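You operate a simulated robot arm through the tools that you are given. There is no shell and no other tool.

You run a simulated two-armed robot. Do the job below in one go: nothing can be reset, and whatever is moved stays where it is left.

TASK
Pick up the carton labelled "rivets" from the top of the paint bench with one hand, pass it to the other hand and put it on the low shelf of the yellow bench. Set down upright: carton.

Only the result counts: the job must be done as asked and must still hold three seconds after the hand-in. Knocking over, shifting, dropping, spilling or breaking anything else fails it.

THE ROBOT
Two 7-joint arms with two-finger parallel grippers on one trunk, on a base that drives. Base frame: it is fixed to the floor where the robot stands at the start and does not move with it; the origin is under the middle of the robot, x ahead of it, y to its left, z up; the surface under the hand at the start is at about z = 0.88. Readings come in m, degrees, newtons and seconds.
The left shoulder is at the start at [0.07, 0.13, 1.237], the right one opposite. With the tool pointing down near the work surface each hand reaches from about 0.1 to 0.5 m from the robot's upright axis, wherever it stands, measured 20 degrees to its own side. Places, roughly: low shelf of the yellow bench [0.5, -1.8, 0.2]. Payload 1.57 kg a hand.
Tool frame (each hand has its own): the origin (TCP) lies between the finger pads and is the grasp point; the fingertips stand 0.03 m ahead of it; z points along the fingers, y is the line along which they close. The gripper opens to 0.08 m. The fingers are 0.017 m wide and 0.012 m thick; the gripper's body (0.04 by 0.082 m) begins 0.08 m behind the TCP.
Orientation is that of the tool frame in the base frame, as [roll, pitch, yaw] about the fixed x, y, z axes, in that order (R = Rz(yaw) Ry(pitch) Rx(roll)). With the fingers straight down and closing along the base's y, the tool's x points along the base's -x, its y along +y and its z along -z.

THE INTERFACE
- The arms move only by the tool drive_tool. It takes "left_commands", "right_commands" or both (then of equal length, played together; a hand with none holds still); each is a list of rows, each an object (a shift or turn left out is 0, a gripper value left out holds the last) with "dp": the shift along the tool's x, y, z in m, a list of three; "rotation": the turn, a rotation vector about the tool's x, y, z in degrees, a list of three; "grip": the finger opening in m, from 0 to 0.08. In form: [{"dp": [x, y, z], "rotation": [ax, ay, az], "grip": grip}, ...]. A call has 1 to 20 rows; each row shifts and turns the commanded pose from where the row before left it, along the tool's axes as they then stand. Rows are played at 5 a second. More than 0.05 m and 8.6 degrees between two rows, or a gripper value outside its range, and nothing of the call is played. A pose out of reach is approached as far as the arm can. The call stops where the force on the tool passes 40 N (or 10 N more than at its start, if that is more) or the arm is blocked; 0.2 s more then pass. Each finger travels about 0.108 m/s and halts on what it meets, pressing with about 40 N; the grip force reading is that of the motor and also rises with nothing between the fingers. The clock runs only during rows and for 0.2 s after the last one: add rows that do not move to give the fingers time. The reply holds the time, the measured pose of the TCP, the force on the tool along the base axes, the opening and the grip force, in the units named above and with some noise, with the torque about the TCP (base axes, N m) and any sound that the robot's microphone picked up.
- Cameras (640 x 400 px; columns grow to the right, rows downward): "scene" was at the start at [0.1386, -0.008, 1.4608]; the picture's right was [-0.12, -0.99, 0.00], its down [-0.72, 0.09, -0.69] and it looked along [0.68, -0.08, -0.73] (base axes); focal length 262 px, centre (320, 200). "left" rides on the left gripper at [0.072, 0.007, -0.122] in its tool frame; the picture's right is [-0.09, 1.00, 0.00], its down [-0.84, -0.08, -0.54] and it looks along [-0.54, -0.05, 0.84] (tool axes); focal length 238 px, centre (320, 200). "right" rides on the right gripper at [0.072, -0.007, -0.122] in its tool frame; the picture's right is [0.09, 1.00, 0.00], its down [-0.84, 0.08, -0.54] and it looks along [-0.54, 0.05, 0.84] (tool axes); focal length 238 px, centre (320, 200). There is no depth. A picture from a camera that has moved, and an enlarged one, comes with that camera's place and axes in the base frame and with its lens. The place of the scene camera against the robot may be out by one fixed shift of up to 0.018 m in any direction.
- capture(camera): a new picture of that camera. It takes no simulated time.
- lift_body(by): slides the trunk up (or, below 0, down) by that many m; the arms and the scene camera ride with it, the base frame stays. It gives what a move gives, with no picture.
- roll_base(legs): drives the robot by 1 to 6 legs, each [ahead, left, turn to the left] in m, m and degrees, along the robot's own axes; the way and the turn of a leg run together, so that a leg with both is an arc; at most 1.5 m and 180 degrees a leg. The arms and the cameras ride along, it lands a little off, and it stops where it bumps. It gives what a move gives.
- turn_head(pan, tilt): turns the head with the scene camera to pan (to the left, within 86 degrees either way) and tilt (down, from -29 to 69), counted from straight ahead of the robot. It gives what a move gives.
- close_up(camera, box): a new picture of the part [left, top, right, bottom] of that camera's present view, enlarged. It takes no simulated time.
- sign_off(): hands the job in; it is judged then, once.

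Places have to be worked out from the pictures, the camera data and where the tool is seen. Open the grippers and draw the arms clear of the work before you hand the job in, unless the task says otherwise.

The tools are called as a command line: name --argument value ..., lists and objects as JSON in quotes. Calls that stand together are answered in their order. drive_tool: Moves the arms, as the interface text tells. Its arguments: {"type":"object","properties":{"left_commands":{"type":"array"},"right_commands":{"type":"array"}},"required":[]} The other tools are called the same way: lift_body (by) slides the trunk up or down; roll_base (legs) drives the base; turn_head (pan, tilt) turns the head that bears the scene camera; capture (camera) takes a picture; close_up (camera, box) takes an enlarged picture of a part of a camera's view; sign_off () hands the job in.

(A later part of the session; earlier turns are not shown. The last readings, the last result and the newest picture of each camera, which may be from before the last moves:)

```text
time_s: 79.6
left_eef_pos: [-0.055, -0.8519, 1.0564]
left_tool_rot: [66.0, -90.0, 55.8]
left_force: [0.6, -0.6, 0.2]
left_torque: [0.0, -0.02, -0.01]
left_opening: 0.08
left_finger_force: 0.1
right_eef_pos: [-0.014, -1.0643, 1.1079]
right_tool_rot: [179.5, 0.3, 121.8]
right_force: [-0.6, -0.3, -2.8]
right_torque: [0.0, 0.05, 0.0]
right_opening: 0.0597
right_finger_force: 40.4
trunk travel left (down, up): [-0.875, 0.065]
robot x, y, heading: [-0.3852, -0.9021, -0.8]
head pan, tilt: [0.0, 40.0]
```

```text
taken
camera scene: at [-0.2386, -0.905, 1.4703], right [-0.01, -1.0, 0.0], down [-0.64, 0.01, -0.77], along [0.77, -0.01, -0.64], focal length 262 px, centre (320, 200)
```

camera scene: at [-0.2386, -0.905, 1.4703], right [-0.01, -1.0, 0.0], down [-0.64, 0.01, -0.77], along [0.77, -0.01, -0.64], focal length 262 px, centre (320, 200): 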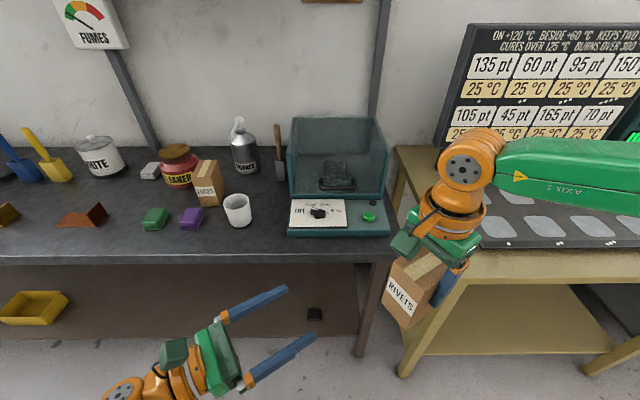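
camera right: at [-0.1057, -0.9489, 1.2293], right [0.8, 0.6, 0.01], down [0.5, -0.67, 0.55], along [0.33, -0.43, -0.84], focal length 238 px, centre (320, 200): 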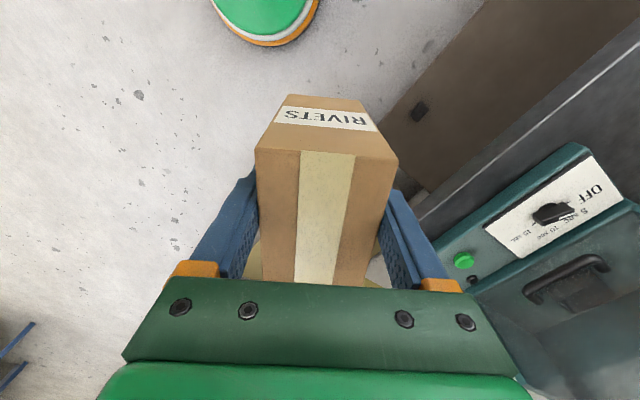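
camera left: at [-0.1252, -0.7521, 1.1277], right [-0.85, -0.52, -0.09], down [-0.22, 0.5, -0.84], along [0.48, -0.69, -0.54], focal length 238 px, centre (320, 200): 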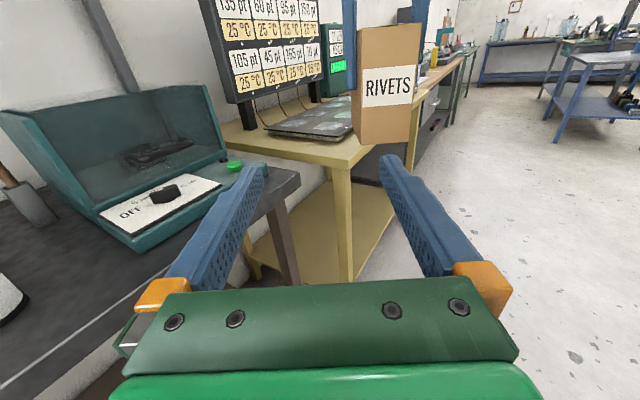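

Everything moves freely now. Next I'll bring the left hand in line with the carton, about 7.5 cm short of the grasp point.

drive_tool --left_commands '[{"dp": [0, 0.0127, 0.02]}, {"dp": [0, 0.0127, 0.02]}, {"dp": [0, 0.0127, 0.02]}, {"dp": [0, 0.0127, 0.02]}, {"dp": [0, 0.0128, 0.02]}, {"dp": [0, 0.0128, 0.021]}, {"dp": [0, 0, 0]}, {"dp": [0, 0, 0]}]'

capture --camera "left"

capture --camera "scene"

```text
time_s: 81.4
left_eef_pos: [-0.0572, -0.9943, 1.0554]
left_tool_rot: [74.5, -90.0, 47.3]
left_force: [-0.5, 0.2, -0.4]
left_torque: [0.01, 0.02, 0.02]
left_opening: 0.0798
left_finger_force: 0.1
right_eef_pos: [-0.0151, -1.0634, 1.1075]
right_tool_rot: [179.5, 0.3, 121.9]
right_force: [0.4, -0.2, -3.5]
right_torque: [0.06, 0.01, 0.02]
right_opening: 0.0596
right_finger_force: 40.0
trunk travel left (down, up): [-0.875, 0.065]
robot x, y, heading: [-0.383, -0.9052, -0.7]
head pan, tilt: [0.0, 40.0]
```

```text
taken
camera left: at [-0.1267, -0.8946, 1.1275], right [-0.85, -0.52, -0.09], down [-0.22, 0.5, -0.84], along [0.48, -0.69, -0.54], focal length 238 px, centre (320, 200)
```

left: 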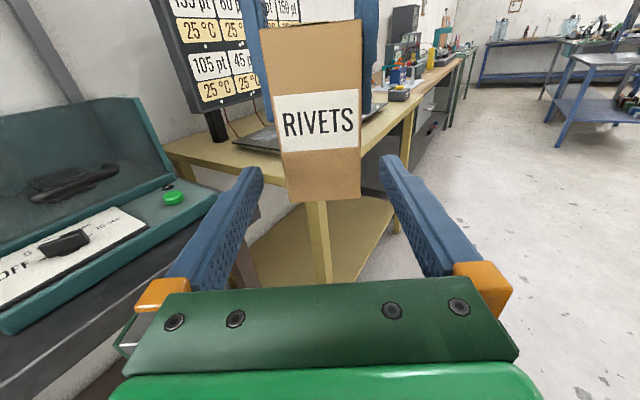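

```text
taken
camera scene: at [-0.2388, -0.9048, 1.4703], right [-0.01, -1.0, 0.0], down [-0.64, 0.01, -0.77], along [0.77, -0.01, -0.64], focal length 262 px, centre (320, 200)
```

scene: 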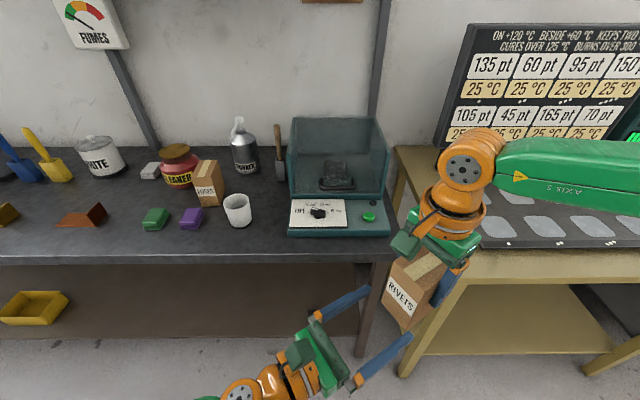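

The carton is centred between the left fingers to within a millimetre, with the left TCP 3.5 cm above the carton's bottom. I'll advance 7.5 cm along the fingers.

drive_tool --left_commands '[{"dp": [0, 0, 0.015]}, {"dp": [0, 0, 0.015]}, {"dp": [0, 0, 0.015]}, {"dp": [0, 0, 0.015]}, {"dp": [0, 0, 0.015]}, {"dp": [0, 0, 0]}, {"dp": [0, 0, 0]}]'

capture --camera "left"

capture --camera "scene"

capture --camera "right"

```text
time_s: 83.0
left_eef_pos: [-0.017, -1.0594, 1.0575]
left_tool_rot: [80.8, -90.0, 40.9]
left_force: [0.2, -0.2, 0.1]
left_torque: [-0.01, -0.01, 0.04]
left_opening: 0.0802
left_finger_force: 0.1
right_eef_pos: [-0.0135, -1.0639, 1.107]
right_tool_rot: [179.5, 0.3, 121.8]
right_force: [-0.3, -0.1, -4.3]
right_torque: [0.01, 0.04, 0.0]
right_opening: 0.0596
right_finger_force: 40.1
trunk travel left (down, up): [-0.875, 0.065]
robot x, y, heading: [-0.3817, -0.9077, -0.4]
head pan, tilt: [0.0, 40.0]
```

```text
taken
camera left: at [-0.0872, -0.9591, 1.1283], right [-0.85, -0.52, -0.09], down [-0.22, 0.5, -0.84], along [0.48, -0.69, -0.54], focal length 238 px, centre (320, 200)
```

left: 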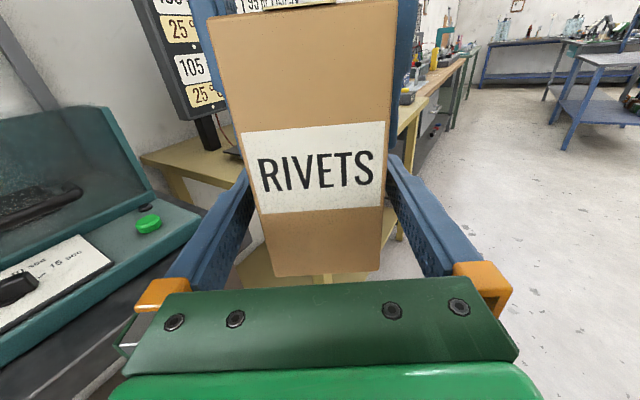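

```text
taken
camera scene: at [-0.2387, -0.905, 1.4703], right [-0.01, -1.0, 0.0], down [-0.64, 0.01, -0.77], along [0.77, -0.01, -0.64], focal length 262 px, centre (320, 200)
```

scene: 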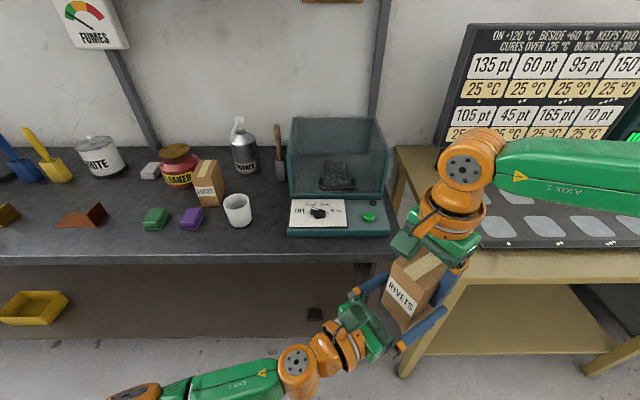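

```text
taken
camera right: at [-0.0592, -1.006, 1.2301], right [0.8, 0.6, 0.01], down [0.5, -0.67, 0.55], along [0.33, -0.43, -0.84], focal length 238 px, centre (320, 200)
```

right: 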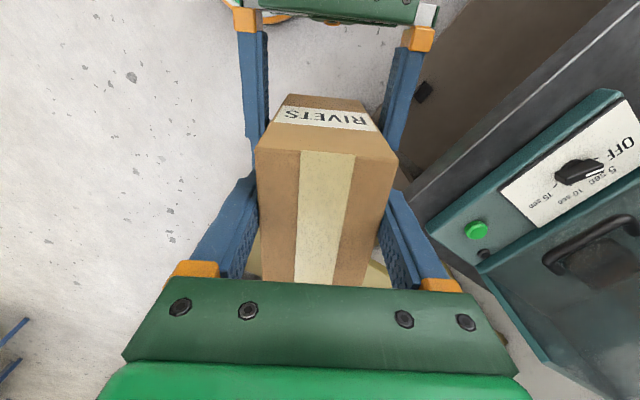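

The left fingers straddle the lower part of the carton neatly, with the right fingers above them. I'll close the left gripper while the right hand keeps holding.

drive_tool --left_commands '[{"grip": 0.07}, {"grip": 0.065}, {"grip": 0.06}, {"grip": 0.055}, {"grip": 0.04}, {"grip": 0.02}, {"grip": 0.0}, {"grip": 0.0}, {"grip": 0.0}]'

capture --camera "left"

capture --camera "right"

```text
time_s: 85.0
left_eef_pos: [-0.0163, -1.0598, 1.0555]
left_tool_rot: [-94.0, -90.0, -144.4]
left_force: [-7.7, -7.0, -0.1]
left_torque: [0.23, -0.39, 0.39]
left_opening: 0.0597
left_finger_force: 39.8
right_eef_pos: [-0.015, -1.0644, 1.109]
right_tool_rot: [179.5, 0.2, 121.9]
right_force: [7.5, 6.5, -4.0]
right_torque: [0.12, -0.02, -0.42]
right_opening: 0.0599
right_finger_force: 40.2
trunk travel left (down, up): [-0.875, 0.065]
robot x, y, heading: [-0.3852, -0.905, -0.6]
head pan, tilt: [0.0, 40.0]
```

```text
taken
camera left: at [-0.0874, -0.9593, 1.1282], right [-0.85, -0.52, -0.09], down [-0.22, 0.5, -0.84], along [0.48, -0.69, -0.54], focal length 238 px, centre (320, 200)
```

left: 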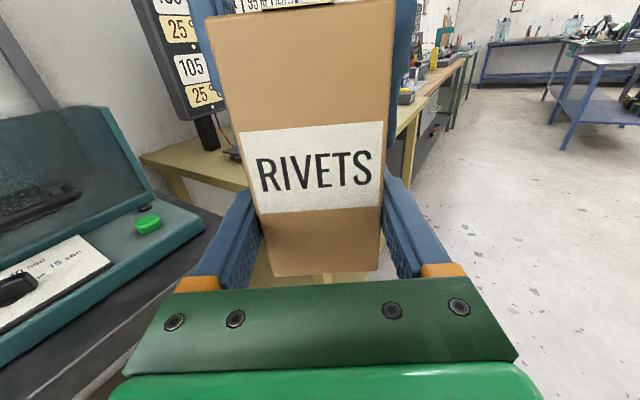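

```text
taken
camera right: at [-0.059, -1.0062, 1.2301], right [0.8, 0.6, 0.01], down [0.5, -0.67, 0.55], along [0.34, -0.43, -0.84], focal length 238 px, centre (320, 200)
```

right: 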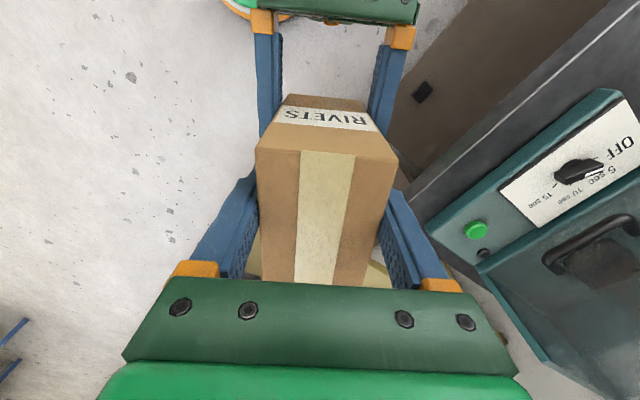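

Both hands hold the carton (left 0.0597 m, 40 N), with a mild 10 N sideways strain between them. I'll open the right gripper just slightly first and check that the left hand takes the full load without slipping.

drive_tool --left_commands '[{"dp": [0, 0.0008, 0]}, {"dp": [0, 0, 0]}, {"dp": [0, 0, 0]}, {"dp": [0, 0, 0]}]' --right_commands '[{"dp": [0, 0, 0]}, {"grip": 0.062}, {"grip": 0.066}, {"grip": 0.066}]'

capture --camera "left"

capture --camera "right"

```text
time_s: 86.0
left_eef_pos: [-0.018, -1.0591, 1.0565]
left_tool_rot: [-60.5, -90.0, -177.7]
left_force: [0.4, 0.2, -1.0]
left_torque: [0.06, 0.04, -0.01]
left_opening: 0.0598
left_finger_force: 40.2
right_eef_pos: [-0.0144, -1.0646, 1.1079]
right_tool_rot: [179.6, 0.3, 121.7]
right_force: [0.2, -0.1, 0.3]
right_torque: [-0.01, -0.01, 0.01]
right_opening: 0.0659
right_finger_force: 0.1
trunk travel left (down, up): [-0.875, 0.065]
robot x, y, heading: [-0.3826, -0.9062, -0.5]
head pan, tilt: [0.0, 40.0]
```

```text
taken
camera left: at [-0.0877, -0.9595, 1.1281], right [-0.85, -0.52, -0.09], down [-0.22, 0.5, -0.84], along [0.48, -0.69, -0.54], focal length 238 px, centre (320, 200)
```

left: 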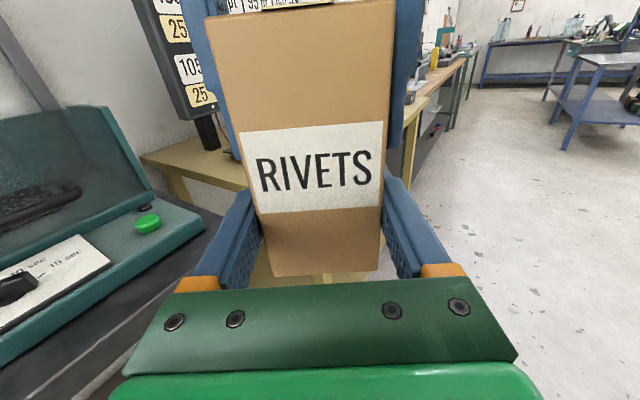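

```text
taken
camera right: at [-0.0591, -1.0063, 1.23], right [0.8, 0.6, 0.01], down [0.5, -0.67, 0.55], along [0.33, -0.43, -0.84], focal length 238 px, centre (320, 200)
```

right: 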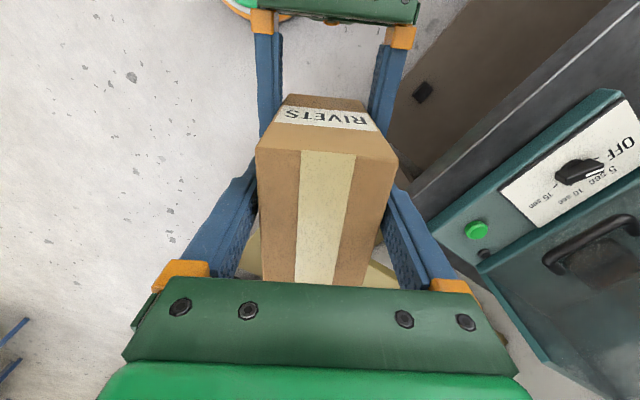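

The carton hasn't shifted in either view and the right hand carries nothing now. I'll open the right gripper fully and watch whether the left load settles.

drive_tool --right_commands '[{"grip": 0.075}, {"grip": 0.08}, {"grip": 0.08}]'

capture --camera "left"

capture --camera "right"

```text
time_s: 86.8
left_eef_pos: [-0.0169, -1.0602, 1.057]
left_tool_rot: [-69.6, -90.0, -168.8]
left_force: [0.7, 0.1, 0.2]
left_torque: [0.02, 0.05, 0.03]
left_opening: 0.0599
left_finger_force: 40.4
right_eef_pos: [-0.015, -1.0639, 1.109]
right_tool_rot: [179.4, 0.1, 121.8]
right_force: [1.0, 0.2, -0.1]
right_torque: [0.01, -0.02, 0.01]
right_opening: 0.08
right_finger_force: 0.1
trunk travel left (down, up): [-0.875, 0.065]
robot x, y, heading: [-0.3878, -0.901, -0.5]
head pan, tilt: [0.0, 40.0]
```

```text
taken
camera left: at [-0.0878, -0.9595, 1.1281], right [-0.85, -0.52, -0.09], down [-0.22, 0.5, -0.84], along [0.48, -0.69, -0.54], focal length 238 px, centre (320, 200)
```

left: 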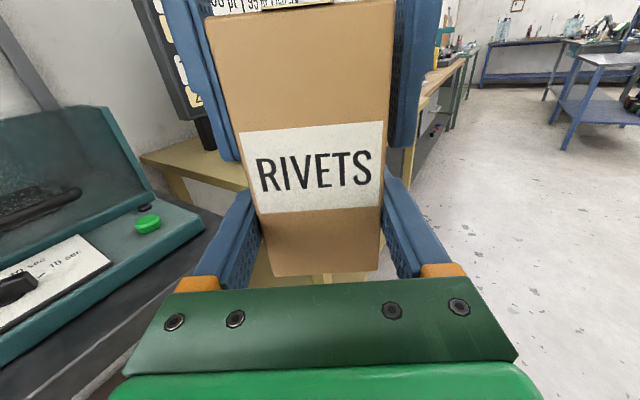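

```text
taken
camera right: at [-0.0591, -1.0062, 1.23], right [0.8, 0.6, 0.01], down [0.5, -0.67, 0.55], along [0.33, -0.43, -0.84], focal length 238 px, centre (320, 200)
```

right: 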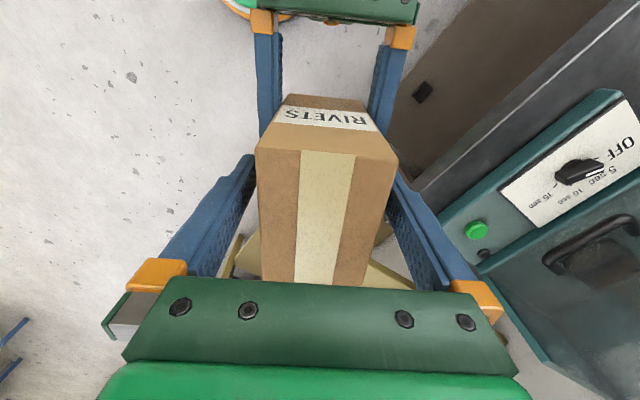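

The carton stays exactly in place in the left grip with the right fingers fully open (1 cm clear each side). Now I'll withdraw the right hand straight up.

drive_tool --right_commands '[{"dp": [0, 0, -0.01]}, {"dp": [0, 0, -0.015]}, {"dp": [0, 0, -0.02]}, {"dp": [0, 0, -0.02]}, {"dp": [0, 0, -0.02]}, {"dp": [0, 0, -0.02]}, {"dp": [0, 0, -0.01]}, {"dp": [0, 0, 0]}]'

capture --camera "left"

capture --camera "scene"

```text
time_s: 88.6
left_eef_pos: [-0.0189, -1.059, 1.0564]
left_tool_rot: [-70.5, -89.9, -167.8]
left_force: [0.3, -0.6, -0.7]
left_torque: [0.05, 0.02, 0.02]
left_opening: 0.0598
left_finger_force: 40.2
right_eef_pos: [-0.017, -1.066, 1.2225]
right_tool_rot: [179.5, 0.2, 121.7]
right_force: [-0.4, -0.1, 0.5]
right_torque: [-0.03, -0.01, -0.03]
right_opening: 0.0802
right_finger_force: 0.0
trunk travel left (down, up): [-0.875, 0.065]
robot x, y, heading: [-0.3815, -0.9039, -0.4]
head pan, tilt: [0.0, 40.0]
```

```text
taken
camera left: at [-0.0879, -0.9596, 1.1281], right [-0.85, -0.52, -0.09], down [-0.22, 0.5, -0.84], along [0.48, -0.69, -0.54], focal length 238 px, centre (320, 200)
```

left: 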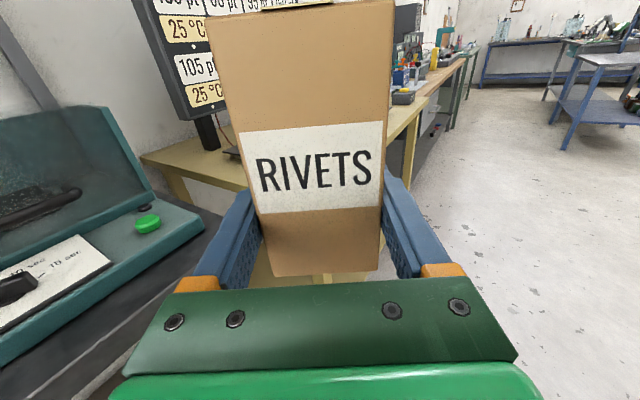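

```text
taken
camera scene: at [-0.2387, -0.9053, 1.4703], right [-0.01, -1.0, 0.0], down [-0.64, 0.01, -0.77], along [0.77, -0.01, -0.64], focal length 262 px, centre (320, 200)
```

scene: 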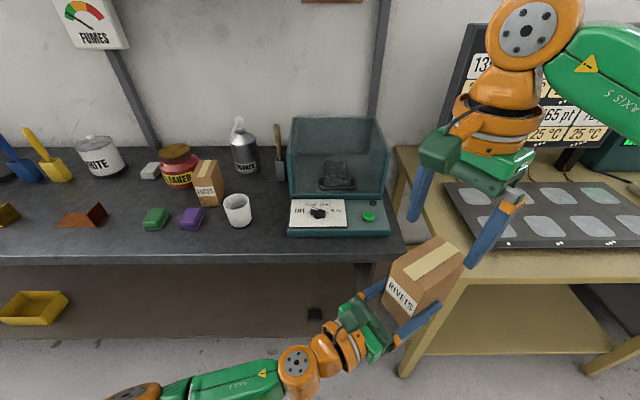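

The hand-over is done: the left hand alone holds the carton, upright. I'll move the empty right hand up-right out of the way and turn it back.

drive_tool --right_commands '[{"dp": [-0.0084, -0.0245, 0]}, {"dp": [-0.0084, -0.0245, 0]}, {"dp": [-0.0084, -0.0245, 0]}, {"dp": [-0.0084, -0.0245, 0]}, {"dp": [-0.0084, -0.0245, 0]}, {"dp": [-0.0084, -0.0245, 0]}, {"dp": [-0.0084, -0.0245, 0]}, {"rotation": [0, 0, -7.5]}, {"rotation": [0, 0, -7.5]}, {"rotation": [0, 0, -7.5]}, {"rotation": [0, 0, -7.5]}, {"rotation": [0, 0, -7.5]}, {"rotation": [0, 0, -7.5]}, {"rotation": [0, 0, -7.5]}, {"rotation": [0, 0, -7.5]}, {"dp": [0, 0, 0]}]'

turn_head --pan -20 --tilt 50

capture --camera "scene"

```text
time_s: 92.0
left_eef_pos: [-0.018, -1.0597, 1.0573]
left_tool_rot: [114.9, -89.9, 6.9]
left_force: [0.6, 1.0, -0.1]
left_torque: [0.06, 0.01, 0.03]
left_opening: 0.0594
left_finger_force: 40.0
right_eef_pos: [-0.1289, -1.205, 1.2213]
right_tool_rot: [180.0, 0.5, -178.1]
right_force: [-0.2, -0.2, -1.1]
right_torque: [0.03, 0.01, -0.01]
right_opening: 0.0803
right_finger_force: 0.0
trunk travel left (down, up): [-0.875, 0.065]
robot x, y, heading: [-0.3807, -0.9056, -0.8]
head pan, tilt: [0.0, 40.0]
```

```text
time_s: 92.8
left_eef_pos: [-0.0187, -1.0597, 1.0573]
left_tool_rot: [-67.5, -89.9, -170.9]
left_force: [0.8, -0.4, 0.3]
left_torque: [0.05, 0.05, -0.02]
left_opening: 0.0596
left_finger_force: 40.3
right_eef_pos: [-0.1313, -1.2051, 1.2225]
right_tool_rot: [-179.9, 0.6, -178.2]
right_force: [0.1, -0.1, 0.5]
right_torque: [0.01, 0.02, 0.02]
right_opening: 0.0802
right_finger_force: 0.1
trunk travel left (down, up): [-0.875, 0.065]
robot x, y, heading: [-0.3863, -0.9067, -0.7]
head pan, tilt: [-20.0, 50.0]
```

```text
taken
camera scene: at [-0.2516, -0.9314, 1.4561], right [-0.35, -0.94, 0.0], down [-0.72, 0.27, -0.64], along [0.6, -0.23, -0.77], focal length 262 px, centre (320, 200)
```

scene: 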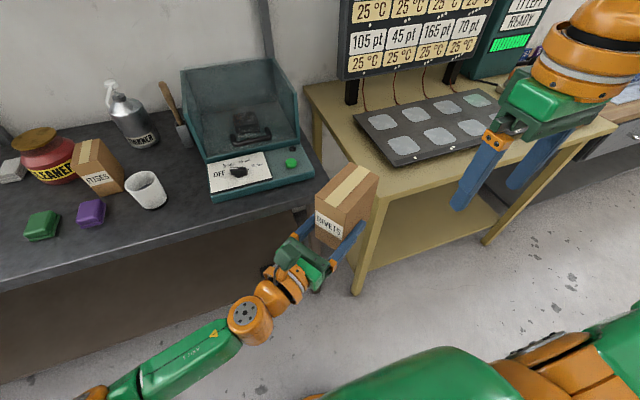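

The left arm holds the carton clear of everything. I'll now back off 8 cm and slide right along the aisle to stand in front of the yellow bench.

roll_base --legs '[[-0.08, 0, 0], [0, -0.5, 0]]'

capture --camera "left"

capture --camera "scene"

```text
time_s: 96.4
left_eef_pos: [-0.1022, -1.5542, 1.0564]
left_tool_rot: [56.4, -89.9, 65.0]
left_force: [0.5, 0.1, -3.1]
left_torque: [0.08, 0.0, 0.0]
left_opening: 0.0597
left_finger_force: 40.3
right_eef_pos: [-0.2152, -1.7003, 1.2223]
right_tool_rot: [-179.9, 0.5, -178.3]
right_force: [-0.5, -0.1, -0.1]
right_torque: [-0.01, -0.02, 0.0]
right_opening: 0.0801
right_finger_force: 0.0
trunk travel left (down, up): [-0.875, 0.065]
robot x, y, heading: [-0.4695, -1.3987, -0.7]
head pan, tilt: [-20.0, 50.0]
```

```text
taken
camera left: at [-0.1726, -1.455, 1.1282], right [-0.85, -0.52, -0.09], down [-0.22, 0.5, -0.84], along [0.48, -0.69, -0.54], focal length 238 px, centre (320, 200)
```

left: 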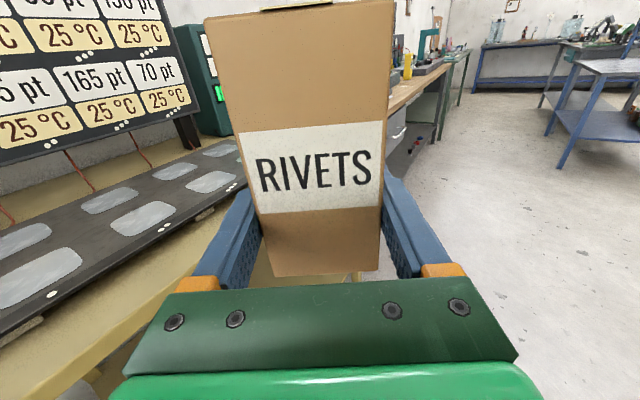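

```text
taken
camera scene: at [-0.3363, -1.4261, 1.4561], right [-0.35, -0.94, 0.0], down [-0.72, 0.27, -0.64], along [0.6, -0.23, -0.77], focal length 262 px, centre (320, 200)
```

scene: 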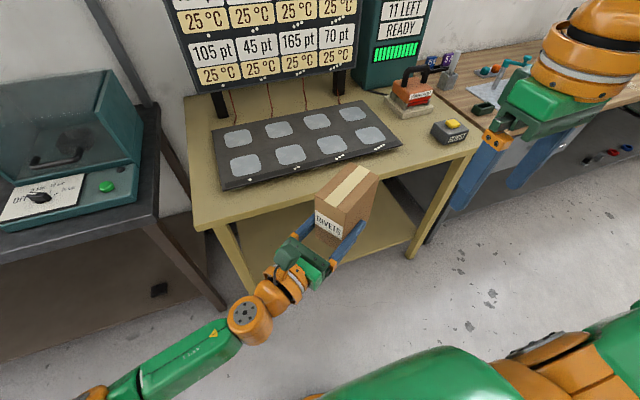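

The carton rides steadily (load −3.1 N). I'll slide another 0.47 m to the right so the left hand will face the middle of the yellow bench.

roll_base --legs '[[0, -0.47, 0.7]]'

turn_head --pan 10 --tilt 45

capture --camera "scene"

```text
time_s: 99.2
left_eef_pos: [-0.1013, -2.0144, 1.0564]
left_tool_rot: [55.6, -90.0, 67.2]
left_force: [-0.7, 0.3, -3.0]
left_torque: [0.08, 0.06, 0.03]
left_opening: 0.0598
left_finger_force: 39.6
right_eef_pos: [-0.2112, -2.1619, 1.222]
right_tool_rot: [-179.8, 0.5, -177.2]
right_force: [0.2, 0.5, -0.9]
right_torque: [-0.02, -0.03, 0.04]
right_opening: 0.0802
right_finger_force: 0.1
trunk travel left (down, up): [-0.875, 0.065]
robot x, y, heading: [-0.4645, -1.8691, 0.3]
head pan, tilt: [-20.0, 50.0]
```

```text
time_s: 100.2
left_eef_pos: [-0.1002, -2.0163, 1.0567]
left_tool_rot: [156.7, -89.9, -33.9]
left_force: [0.0, -0.4, -2.8]
left_torque: [0.08, 0.06, -0.02]
left_opening: 0.0597
left_finger_force: 39.2
right_eef_pos: [-0.2105, -2.1635, 1.2214]
right_tool_rot: [-180.0, 0.6, -177.2]
right_force: [-0.5, 0.3, 0.1]
right_torque: [-0.02, -0.04, -0.02]
right_opening: 0.08
right_finger_force: 0.1
trunk travel left (down, up): [-0.875, 0.065]
robot x, y, heading: [-0.471, -1.8658, 0.5]
head pan, tilt: [10.0, 45.0]
```

```text
taken
camera scene: at [-0.3295, -1.8522, 1.463], right [0.18, -0.98, 0.0], down [-0.7, -0.13, -0.71], along [0.69, 0.13, -0.71], focal length 262 px, centre (320, 200)
```

scene: 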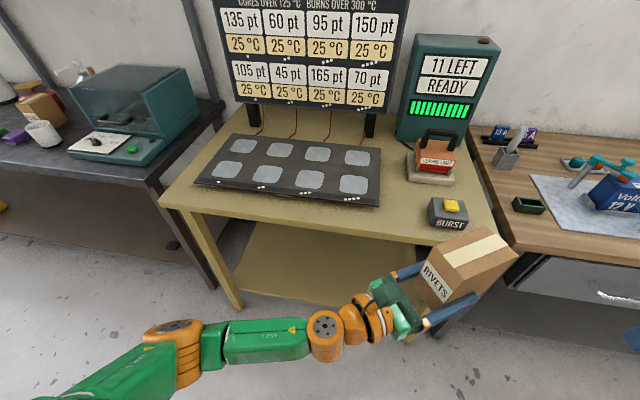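

The bench is right in front of me. I'll zoom in on the bench's front edge and the low shelf to measure them.

close_up --camera "scene" --box '[140, 160, 300, 320]'

close_up --camera "scene" --box '[380, 180, 540, 340]'

```text
2.50 times, centred on (220, 240) of scene
camera zoom: at [-0.3295, -1.8522, 1.463], right [0.18, -0.98, 0.0], down [-0.7, -0.13, -0.71], along [0.69, 0.13, -0.71], focal length 656 px, centre (570, 100)
```

zoom: 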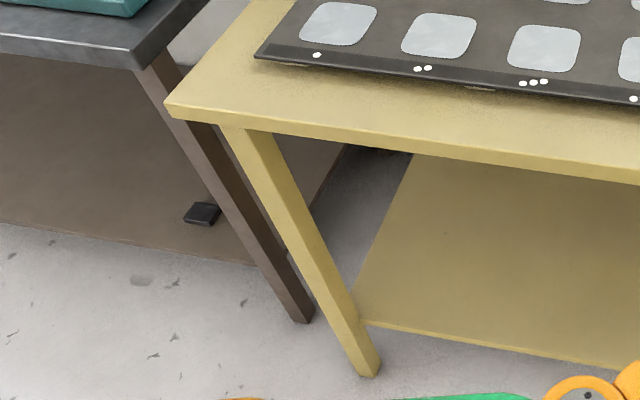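

```text
2.50 times, centred on (460, 260) of scene
camera zoom: at [-0.3295, -1.8522, 1.463], right [0.18, -0.98, 0.0], down [-0.7, -0.13, -0.71], along [0.69, 0.13, -0.71], focal length 656 px, centre (-30, 50)
```

zoom: 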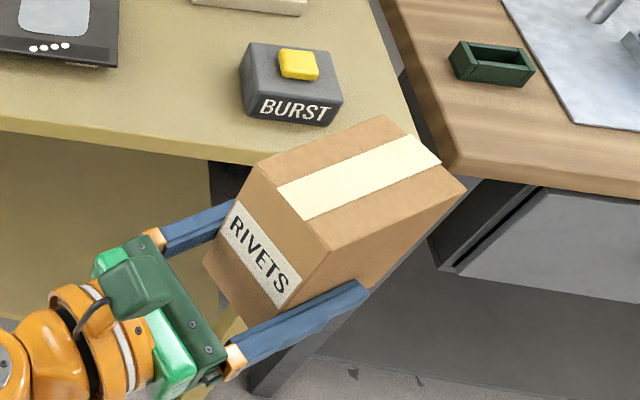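

The shelf's front edge measures x≈0.195 at z≈0.2, the table top is at about 0.86 with its front edge at x≈0.13, and the legs are at y≈−1.30 and −2.2. Now I'll swing the left hand to point straight ahead (turning about the vertical through the wrist), keeping the carton upright.

drive_tool --left_commands '[{"dp": [0, -0.0114, -0.0003], "rotation": [3, 0, 0]}, {"dp": [0, -0.019, -0.0008], "rotation": [5, 0, 0]}, {"dp": [0, -0.019, -0.0008], "rotation": [5, 0, 0]}, {"dp": [0, -0.019, -0.0008], "rotation": [5, 0, 0]}, {"dp": [0, -0.019, -0.0008], "rotation": [5, 0, 0]}, {"dp": [0, -0.019, -0.0008], "rotation": [5, 0, 0]}, {"dp": [0, 0, 0]}]'

capture --camera "scene"

capture --camera "left"

```text
time_s: 101.8
left_eef_pos: [-0.0286, -1.9378, 1.0556]
left_tool_rot: [175.1, -90.0, -24.3]
left_force: [1.7, 0.3, -3.0]
left_torque: [0.02, 0.03, 0.02]
left_opening: 0.0597
left_finger_force: 39.6
right_eef_pos: [-0.2113, -2.1637, 1.2216]
right_tool_rot: [-180.0, 0.5, -177.2]
right_force: [-0.3, -0.3, 0.2]
right_torque: [-0.01, 0.02, 0.03]
right_opening: 0.0801
right_finger_force: 0.1
trunk travel left (down, up): [-0.875, 0.065]
robot x, y, heading: [-0.4669, -1.8697, 0.4]
head pan, tilt: [10.0, 45.0]
```

```text
taken
camera scene: at [-0.3293, -1.8516, 1.463], right [0.18, -0.98, 0.0], down [-0.7, -0.13, -0.71], along [0.69, 0.13, -0.71], focal length 262 px, centre (320, 200)
```

scene: 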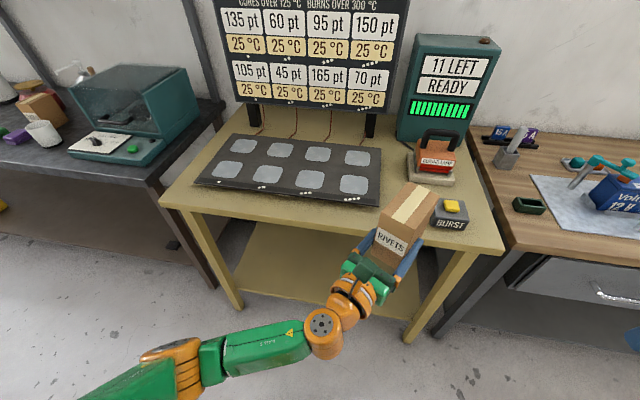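

```text
taken
camera left: at [-0.1382, -1.8852, 1.1276], right [-0.49, -0.87, -0.09], down [-0.44, 0.33, -0.84], along [0.76, -0.37, -0.54], focal length 238 px, centre (320, 200)
```

left: 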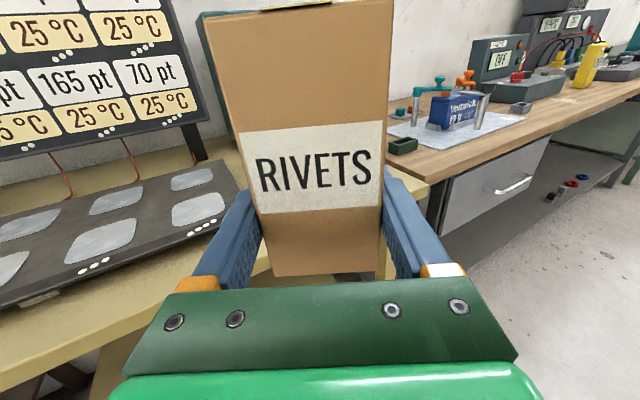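

The swing works and the carton is unchanged in the grip. I'll continue the remaining ~29°.

drive_tool --left_commands '[{"dp": [0, -0.019, -0.0008], "rotation": [5, 0, 0]}, {"dp": [0, -0.019, -0.0008], "rotation": [5, 0, 0]}, {"dp": [0, -0.019, -0.0008], "rotation": [5, 0, 0]}, {"dp": [0, -0.019, -0.0008], "rotation": [5, 0, 0]}, {"dp": [0, -0.019, -0.0008], "rotation": [5, 0, 0]}, {"dp": [0, -0.0152, -0.0005], "rotation": [4, 0, 0]}, {"dp": [0, 0, 0]}]'

capture --camera "scene"

capture --camera "left"

```text
time_s: 103.4
left_eef_pos: [-0.0002, -1.8323, 1.0566]
left_tool_rot: [171.3, -89.8, 8.4]
left_force: [-0.4, -0.2, -3.1]
left_torque: [0.0, 0.06, 0.02]
left_opening: 0.0598
left_finger_force: 39.7
right_eef_pos: [-0.2115, -2.162, 1.2223]
right_tool_rot: [179.9, 0.4, -177.2]
right_force: [-0.3, 0.0, 0.7]
right_torque: [0.01, 0.0, 0.02]
right_opening: 0.0801
right_finger_force: 0.0
trunk travel left (down, up): [-0.875, 0.065]
robot x, y, heading: [-0.4711, -1.8692, 0.5]
head pan, tilt: [10.0, 45.0]
```

```text
taken
camera scene: at [-0.3292, -1.8514, 1.463], right [0.18, -0.98, 0.0], down [-0.7, -0.13, -0.71], along [0.69, 0.13, -0.71], focal length 262 px, centre (320, 200)
```

scene: 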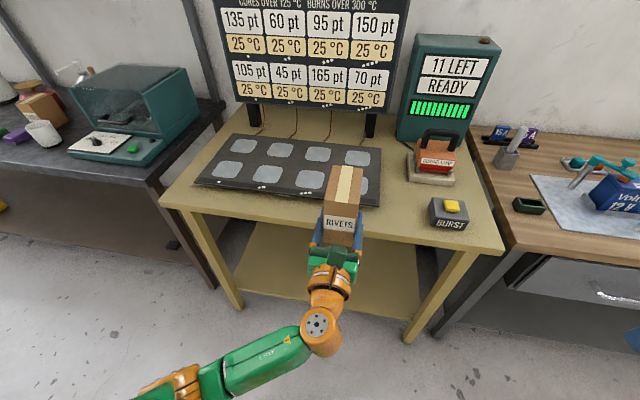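

```text
taken
camera left: at [-0.1225, -1.8389, 1.1279], right [0.0, -1.0, -0.09], down [-0.54, 0.08, -0.84], along [0.84, 0.05, -0.54], focal length 238 px, centre (320, 200)
```

left: 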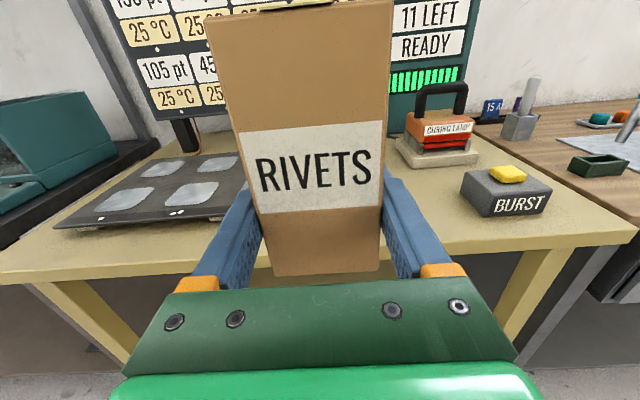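

The left hand now points straight at the bench with the carton upright. Before lowering the trunk I'd like more distance from the table edge, so I'll check the floor behind me on both sides.

turn_head --pan -86 --tilt 40

capture --camera "scene"

turn_head --pan 86 --tilt 40

capture --camera "scene"

```text
time_s: 105.1
left_eef_pos: [-0.0007, -1.8318, 1.0566]
left_tool_rot: [169.9, -89.9, 9.9]
left_force: [-0.2, 0.2, -3.8]
left_torque: [0.0, 0.06, -0.01]
left_opening: 0.0596
left_finger_force: 40.0
right_eef_pos: [-0.2114, -2.1621, 1.2215]
right_tool_rot: [-180.0, 0.6, -177.2]
right_force: [1.0, 0.4, 0.1]
right_torque: [-0.01, 0.01, -0.02]
right_opening: 0.0801
right_finger_force: 0.1
trunk travel left (down, up): [-0.875, 0.065]
robot x, y, heading: [-0.4688, -1.8671, 0.4]
head pan, tilt: [-85.9, 40.0]
```

```text
taken
camera scene: at [-0.4025, -1.9508, 1.4703], right [-1.0, -0.08, 0.0], down [-0.05, 0.64, -0.77], along [0.06, -0.76, -0.64], focal length 262 px, centre (320, 200)
```

scene: 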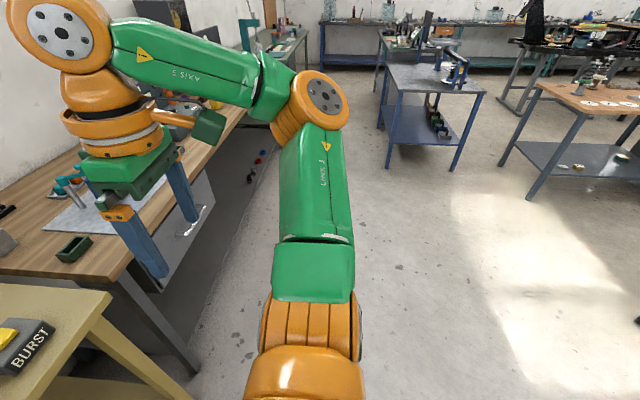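

```text
time_s: 107.7
left_eef_pos: [-0.0003, -1.8335, 1.0562]
left_tool_rot: [171.2, -89.9, 8.7]
left_force: [0.5, 1.3, -3.4]
left_torque: [-0.01, 0.05, 0.02]
left_opening: 0.0597
left_finger_force: 40.4
right_eef_pos: [-0.2108, -2.1643, 1.2219]
right_tool_rot: [-180.0, 0.5, -177.2]
right_force: [-0.7, -0.4, 0.3]
right_torque: [-0.02, 0.01, 0.0]
right_opening: 0.0797
right_finger_force: 0.0
trunk travel left (down, up): [-0.875, 0.065]
robot x, y, heading: [-0.4716, -1.8658, 0.5]
head pan, tilt: [85.9, 40.0]
```

```text
taken
camera scene: at [-0.4038, -1.7812, 1.4703], right [1.0, -0.06, 0.0], down [-0.04, -0.64, -0.77], along [0.05, 0.76, -0.64], focal length 262 px, centre (320, 200)
```

scene: 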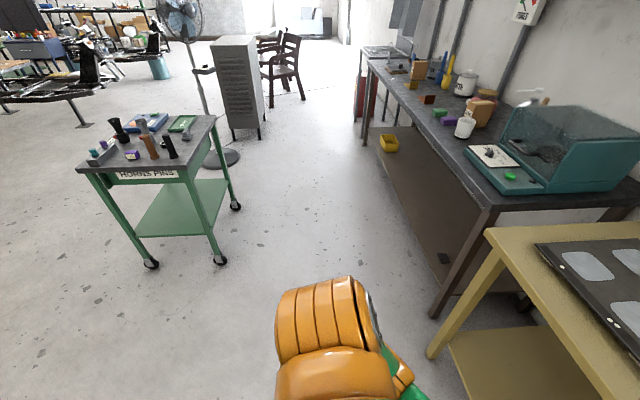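

The floor behind me is clear on both sides. I'll back off 0.12 m and then stretch the left hand 8 cm forward so its wrist stays well ahead of the base when the trunk goes down.

roll_base --legs '[[-0.12, 0, 0]]'

drive_tool --left_commands '[{"dp": [0, -0.005, 0.008]}, {"dp": [0, -0.01, 0.012]}, {"dp": [0, -0.01, 0.015]}, {"dp": [0, -0.01, 0.015]}, {"dp": [0, -0.01, 0.015]}, {"dp": [0, -0.005, 0.015]}, {"dp": [0, 0, 0]}]'

turn_head --pan 15 --tilt 55

capture --camera "scene"

capture --camera "left"

```text
time_s: 108.9
left_eef_pos: [-0.1159, -1.8329, 1.0561]
left_tool_rot: [177.8, -89.7, 1.9]
left_force: [0.3, -0.1, -4.2]
left_torque: [0.0, 0.09, 0.0]
left_opening: 0.06
left_finger_force: 39.7
right_eef_pos: [-0.3266, -2.1638, 1.2205]
right_tool_rot: [180.0, 0.2, -177.2]
right_force: [0.2, 0.3, -0.3]
right_torque: [0.0, 0.02, 0.01]
right_opening: 0.08
right_finger_force: 0.0
trunk travel left (down, up): [-0.875, 0.065]
robot x, y, heading: [-0.5879, -1.8732, 0.5]
head pan, tilt: [85.9, 40.0]
```

```text
time_s: 110.5
left_eef_pos: [-0.039, -1.783, 1.0561]
left_tool_rot: [152.8, -89.9, 27.0]
left_force: [0.5, 0.6, -3.6]
left_torque: [-0.02, 0.03, 0.01]
left_opening: 0.0596
left_finger_force: 39.7
right_eef_pos: [-0.3306, -2.1644, 1.2216]
right_tool_rot: [179.9, 0.5, -177.2]
right_force: [0.5, -0.3, -0.6]
right_torque: [-0.01, -0.03, 0.04]
right_opening: 0.0799
right_finger_force: 0.0
trunk travel left (down, up): [-0.875, 0.065]
robot x, y, heading: [-0.5897, -1.8711, 0.3]
head pan, tilt: [85.9, 40.0]
```

```text
time_s: 112.0
left_eef_pos: [-0.0383, -1.7835, 1.0573]
left_tool_rot: [165.7, -90.0, 14.1]
left_force: [-0.1, 0.1, -3.3]
left_torque: [-0.01, 0.07, -0.01]
left_opening: 0.0599
left_finger_force: 39.9
right_eef_pos: [-0.3302, -2.1642, 1.2221]
right_tool_rot: [-180.0, 0.6, -177.2]
right_force: [0.2, -0.2, 0.0]
right_torque: [-0.01, -0.03, -0.01]
right_opening: 0.0803
right_finger_force: 0.0
trunk travel left (down, up): [-0.875, 0.065]
robot x, y, heading: [-0.5874, -1.87, 0.2]
head pan, tilt: [15.0, 55.0]
```

```text
taken
camera scene: at [-0.4586, -1.8475, 1.4496], right [0.27, -0.96, 0.0], down [-0.79, -0.22, -0.57], along [0.55, 0.15, -0.82], focal length 262 px, centre (320, 200)
```

scene: 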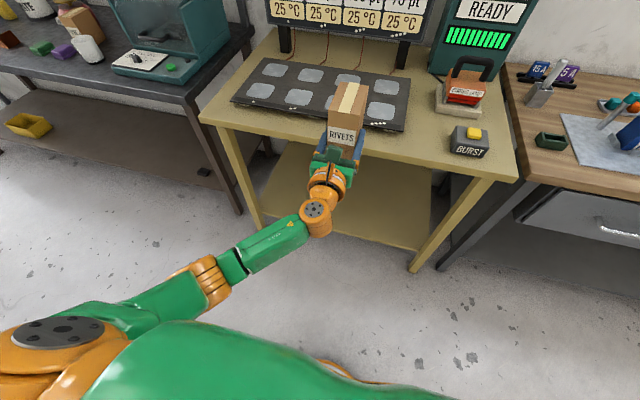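

```text
taken
camera left: at [-0.161, -1.7898, 1.1282], right [0.0, -1.0, -0.09], down [-0.54, 0.08, -0.84], along [0.84, 0.05, -0.54], focal length 238 px, centre (320, 200)
```

left: 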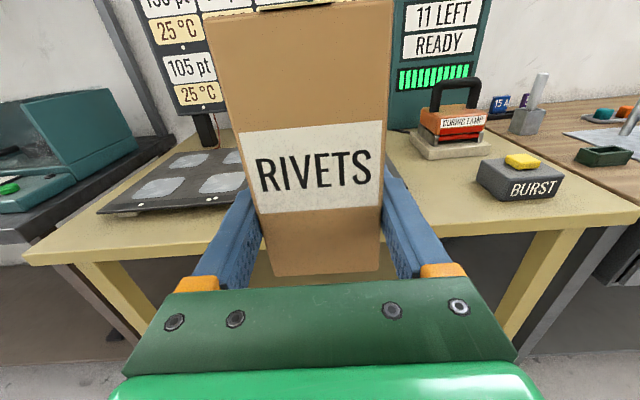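

The carton's front is now ~10 cm short of the table's edge and the wrist is well ahead of the base. I'll lower the trunk in steps, starting with 0.3 m.

lift_body --by -0.3

capture --camera "left"

capture --camera "scene"

```text
time_s: 115.0
left_eef_pos: [-0.0386, -1.7836, 0.7566]
left_tool_rot: [165.8, -89.8, 14.0]
left_force: [-0.4, 0.8, -3.1]
left_torque: [0.03, 0.05, 0.0]
left_opening: 0.0598
left_finger_force: 39.9
right_eef_pos: [-0.3305, -2.1634, 0.9217]
right_tool_rot: [-180.0, 0.5, -177.3]
right_force: [0.2, 0.7, -0.7]
right_torque: [0.02, 0.01, 0.02]
right_opening: 0.0799
right_finger_force: 0.1
trunk travel left (down, up): [-0.575, 0.365]
robot x, y, heading: [-0.592, -1.871, 0.6]
head pan, tilt: [15.0, 55.0]
```

```text
taken
camera left: at [-0.1614, -1.7899, 0.8282], right [0.0, -1.0, -0.09], down [-0.54, 0.08, -0.84], along [0.84, 0.05, -0.54], focal length 238 px, centre (320, 200)
```

left: 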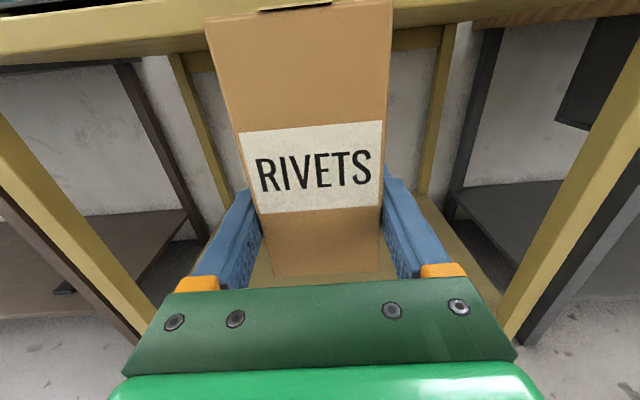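

```text
taken
camera scene: at [-0.459, -1.8476, 1.1496], right [0.27, -0.96, 0.0], down [-0.79, -0.22, -0.57], along [0.55, 0.15, -0.82], focal length 262 px, centre (320, 200)
```

scene: 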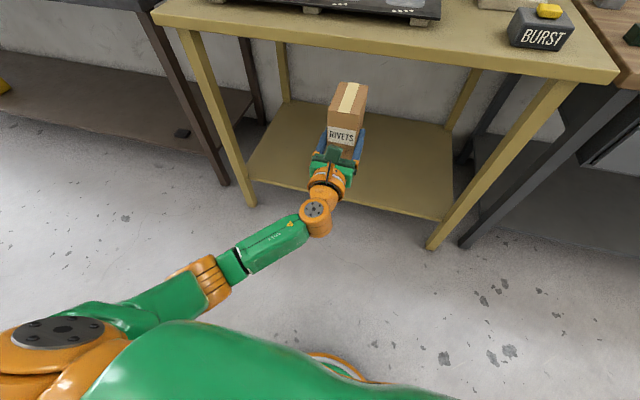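

The low shelf is empty and fully visible. I'll continue lowering by another 0.3 m.

lift_body --by -0.3

capture --camera "left"

capture --camera "scene"

capture --camera "right"

```text
time_s: 118.0
left_eef_pos: [-0.0394, -1.7837, 0.4569]
left_tool_rot: [167.7, -89.9, 12.2]
left_force: [0.3, -0.5, -4.3]
left_torque: [0.0, 0.09, 0.04]
left_opening: 0.0597
left_finger_force: 40.0
right_eef_pos: [-0.3304, -2.1647, 0.6213]
right_tool_rot: [180.0, 0.5, -177.2]
right_force: [0.1, -0.4, -0.8]
right_torque: [0.03, 0.01, -0.02]
right_opening: 0.08
right_finger_force: 0.1
trunk travel left (down, up): [-0.275, 0.665]
robot x, y, heading: [-0.5914, -1.8689, 0.2]
head pan, tilt: [15.0, 55.0]
```

```text
taken
camera left: at [-0.1617, -1.7899, 0.5282], right [0.0, -1.0, -0.09], down [-0.54, 0.08, -0.84], along [0.84, 0.05, -0.54], focal length 238 px, centre (320, 200)
```

left: 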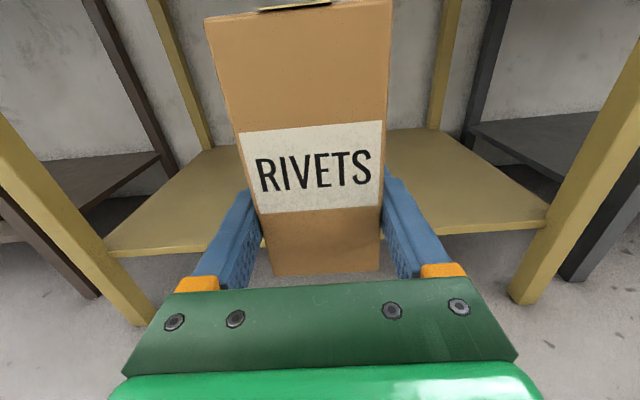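

```text
taken
camera scene: at [-0.4593, -1.8476, 0.8496], right [0.27, -0.96, 0.0], down [-0.79, -0.22, -0.57], along [0.55, 0.15, -0.82], focal length 262 px, centre (320, 200)
```

scene: 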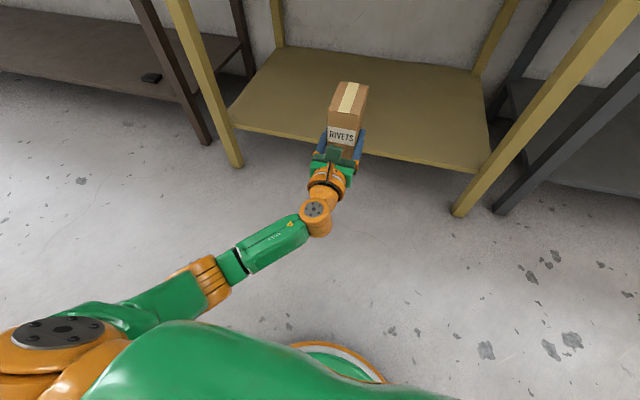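

```text
taken
camera right: at [-0.4026, -2.1732, 0.7436], right [-0.14, 0.99, 0.0], down [0.83, 0.12, 0.55], along [0.54, 0.08, -0.84], focal length 238 px, centre (320, 200)
```

right: 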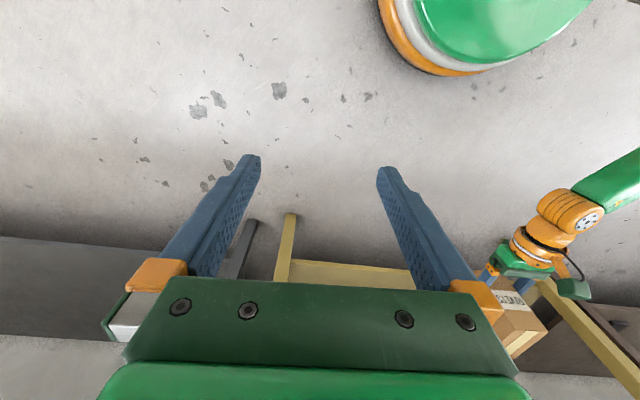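

The shelf top triangulates to z≈0.20 with its edge at x≈0.195 from both cameras. I'll lower another 0.185 m, which brings the carton's bottom to about z≈0.237.

lift_body --by -0.185

capture --camera "left"

turn_head --pan 12 --tilt 35

capture --camera "scene"

```text
time_s: 120.0
left_eef_pos: [-0.0397, -1.7826, 0.2719]
left_tool_rot: [165.2, -89.9, 14.6]
left_force: [0.1, 0.0, -3.8]
left_torque: [-0.05, 0.05, -0.02]
left_opening: 0.0599
left_finger_force: 39.6
right_eef_pos: [-0.331, -2.1641, 0.4377]
right_tool_rot: [180.0, 0.5, -177.2]
right_force: [0.2, 0.2, -0.3]
right_torque: [0.01, 0.0, 0.0]
right_opening: 0.0801
right_finger_force: 0.1
trunk travel left (down, up): [-0.09, 0.85]
robot x, y, heading: [-0.5908, -1.8707, 0.5]
head pan, tilt: [15.0, 55.0]
```

```text
taken
camera left: at [-0.1619, -1.7899, 0.3432], right [0.0, -1.0, -0.09], down [-0.54, 0.08, -0.84], along [0.84, 0.05, -0.54], focal length 238 px, centre (320, 200)
```

left: 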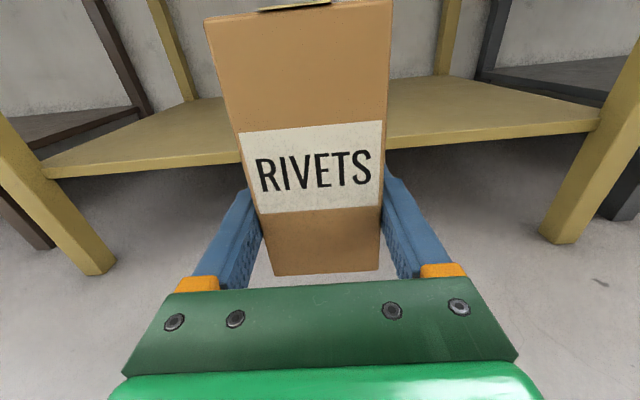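

```text
time_s: 120.8
left_eef_pos: [-0.0396, -1.7849, 0.2717]
left_tool_rot: [167.6, -89.8, 12.2]
left_force: [-0.6, 0.5, -2.3]
left_torque: [-0.02, 0.06, -0.01]
left_opening: 0.0595
left_finger_force: 40.0
right_eef_pos: [-0.3312, -2.1634, 0.4364]
right_tool_rot: [180.0, 0.4, -177.2]
right_force: [-0.3, 0.1, 0.1]
right_torque: [-0.02, 0.01, -0.01]
right_opening: 0.0803
right_finger_force: 0.1
trunk travel left (down, up): [-0.09, 0.85]
robot x, y, heading: [-0.5893, -1.8722, 0.3]
head pan, tilt: [12.0, 35.0]
```

```text
taken
camera scene: at [-0.4429, -1.8479, 0.6927], right [0.22, -0.98, 0.0], down [-0.56, -0.12, -0.82], along [0.8, 0.18, -0.58], focal length 262 px, centre (320, 200)
```

scene: 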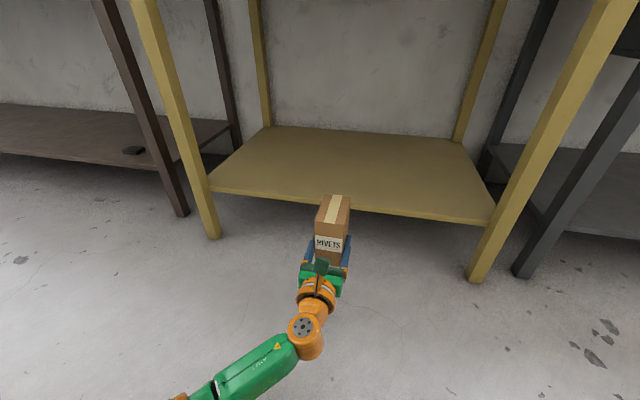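

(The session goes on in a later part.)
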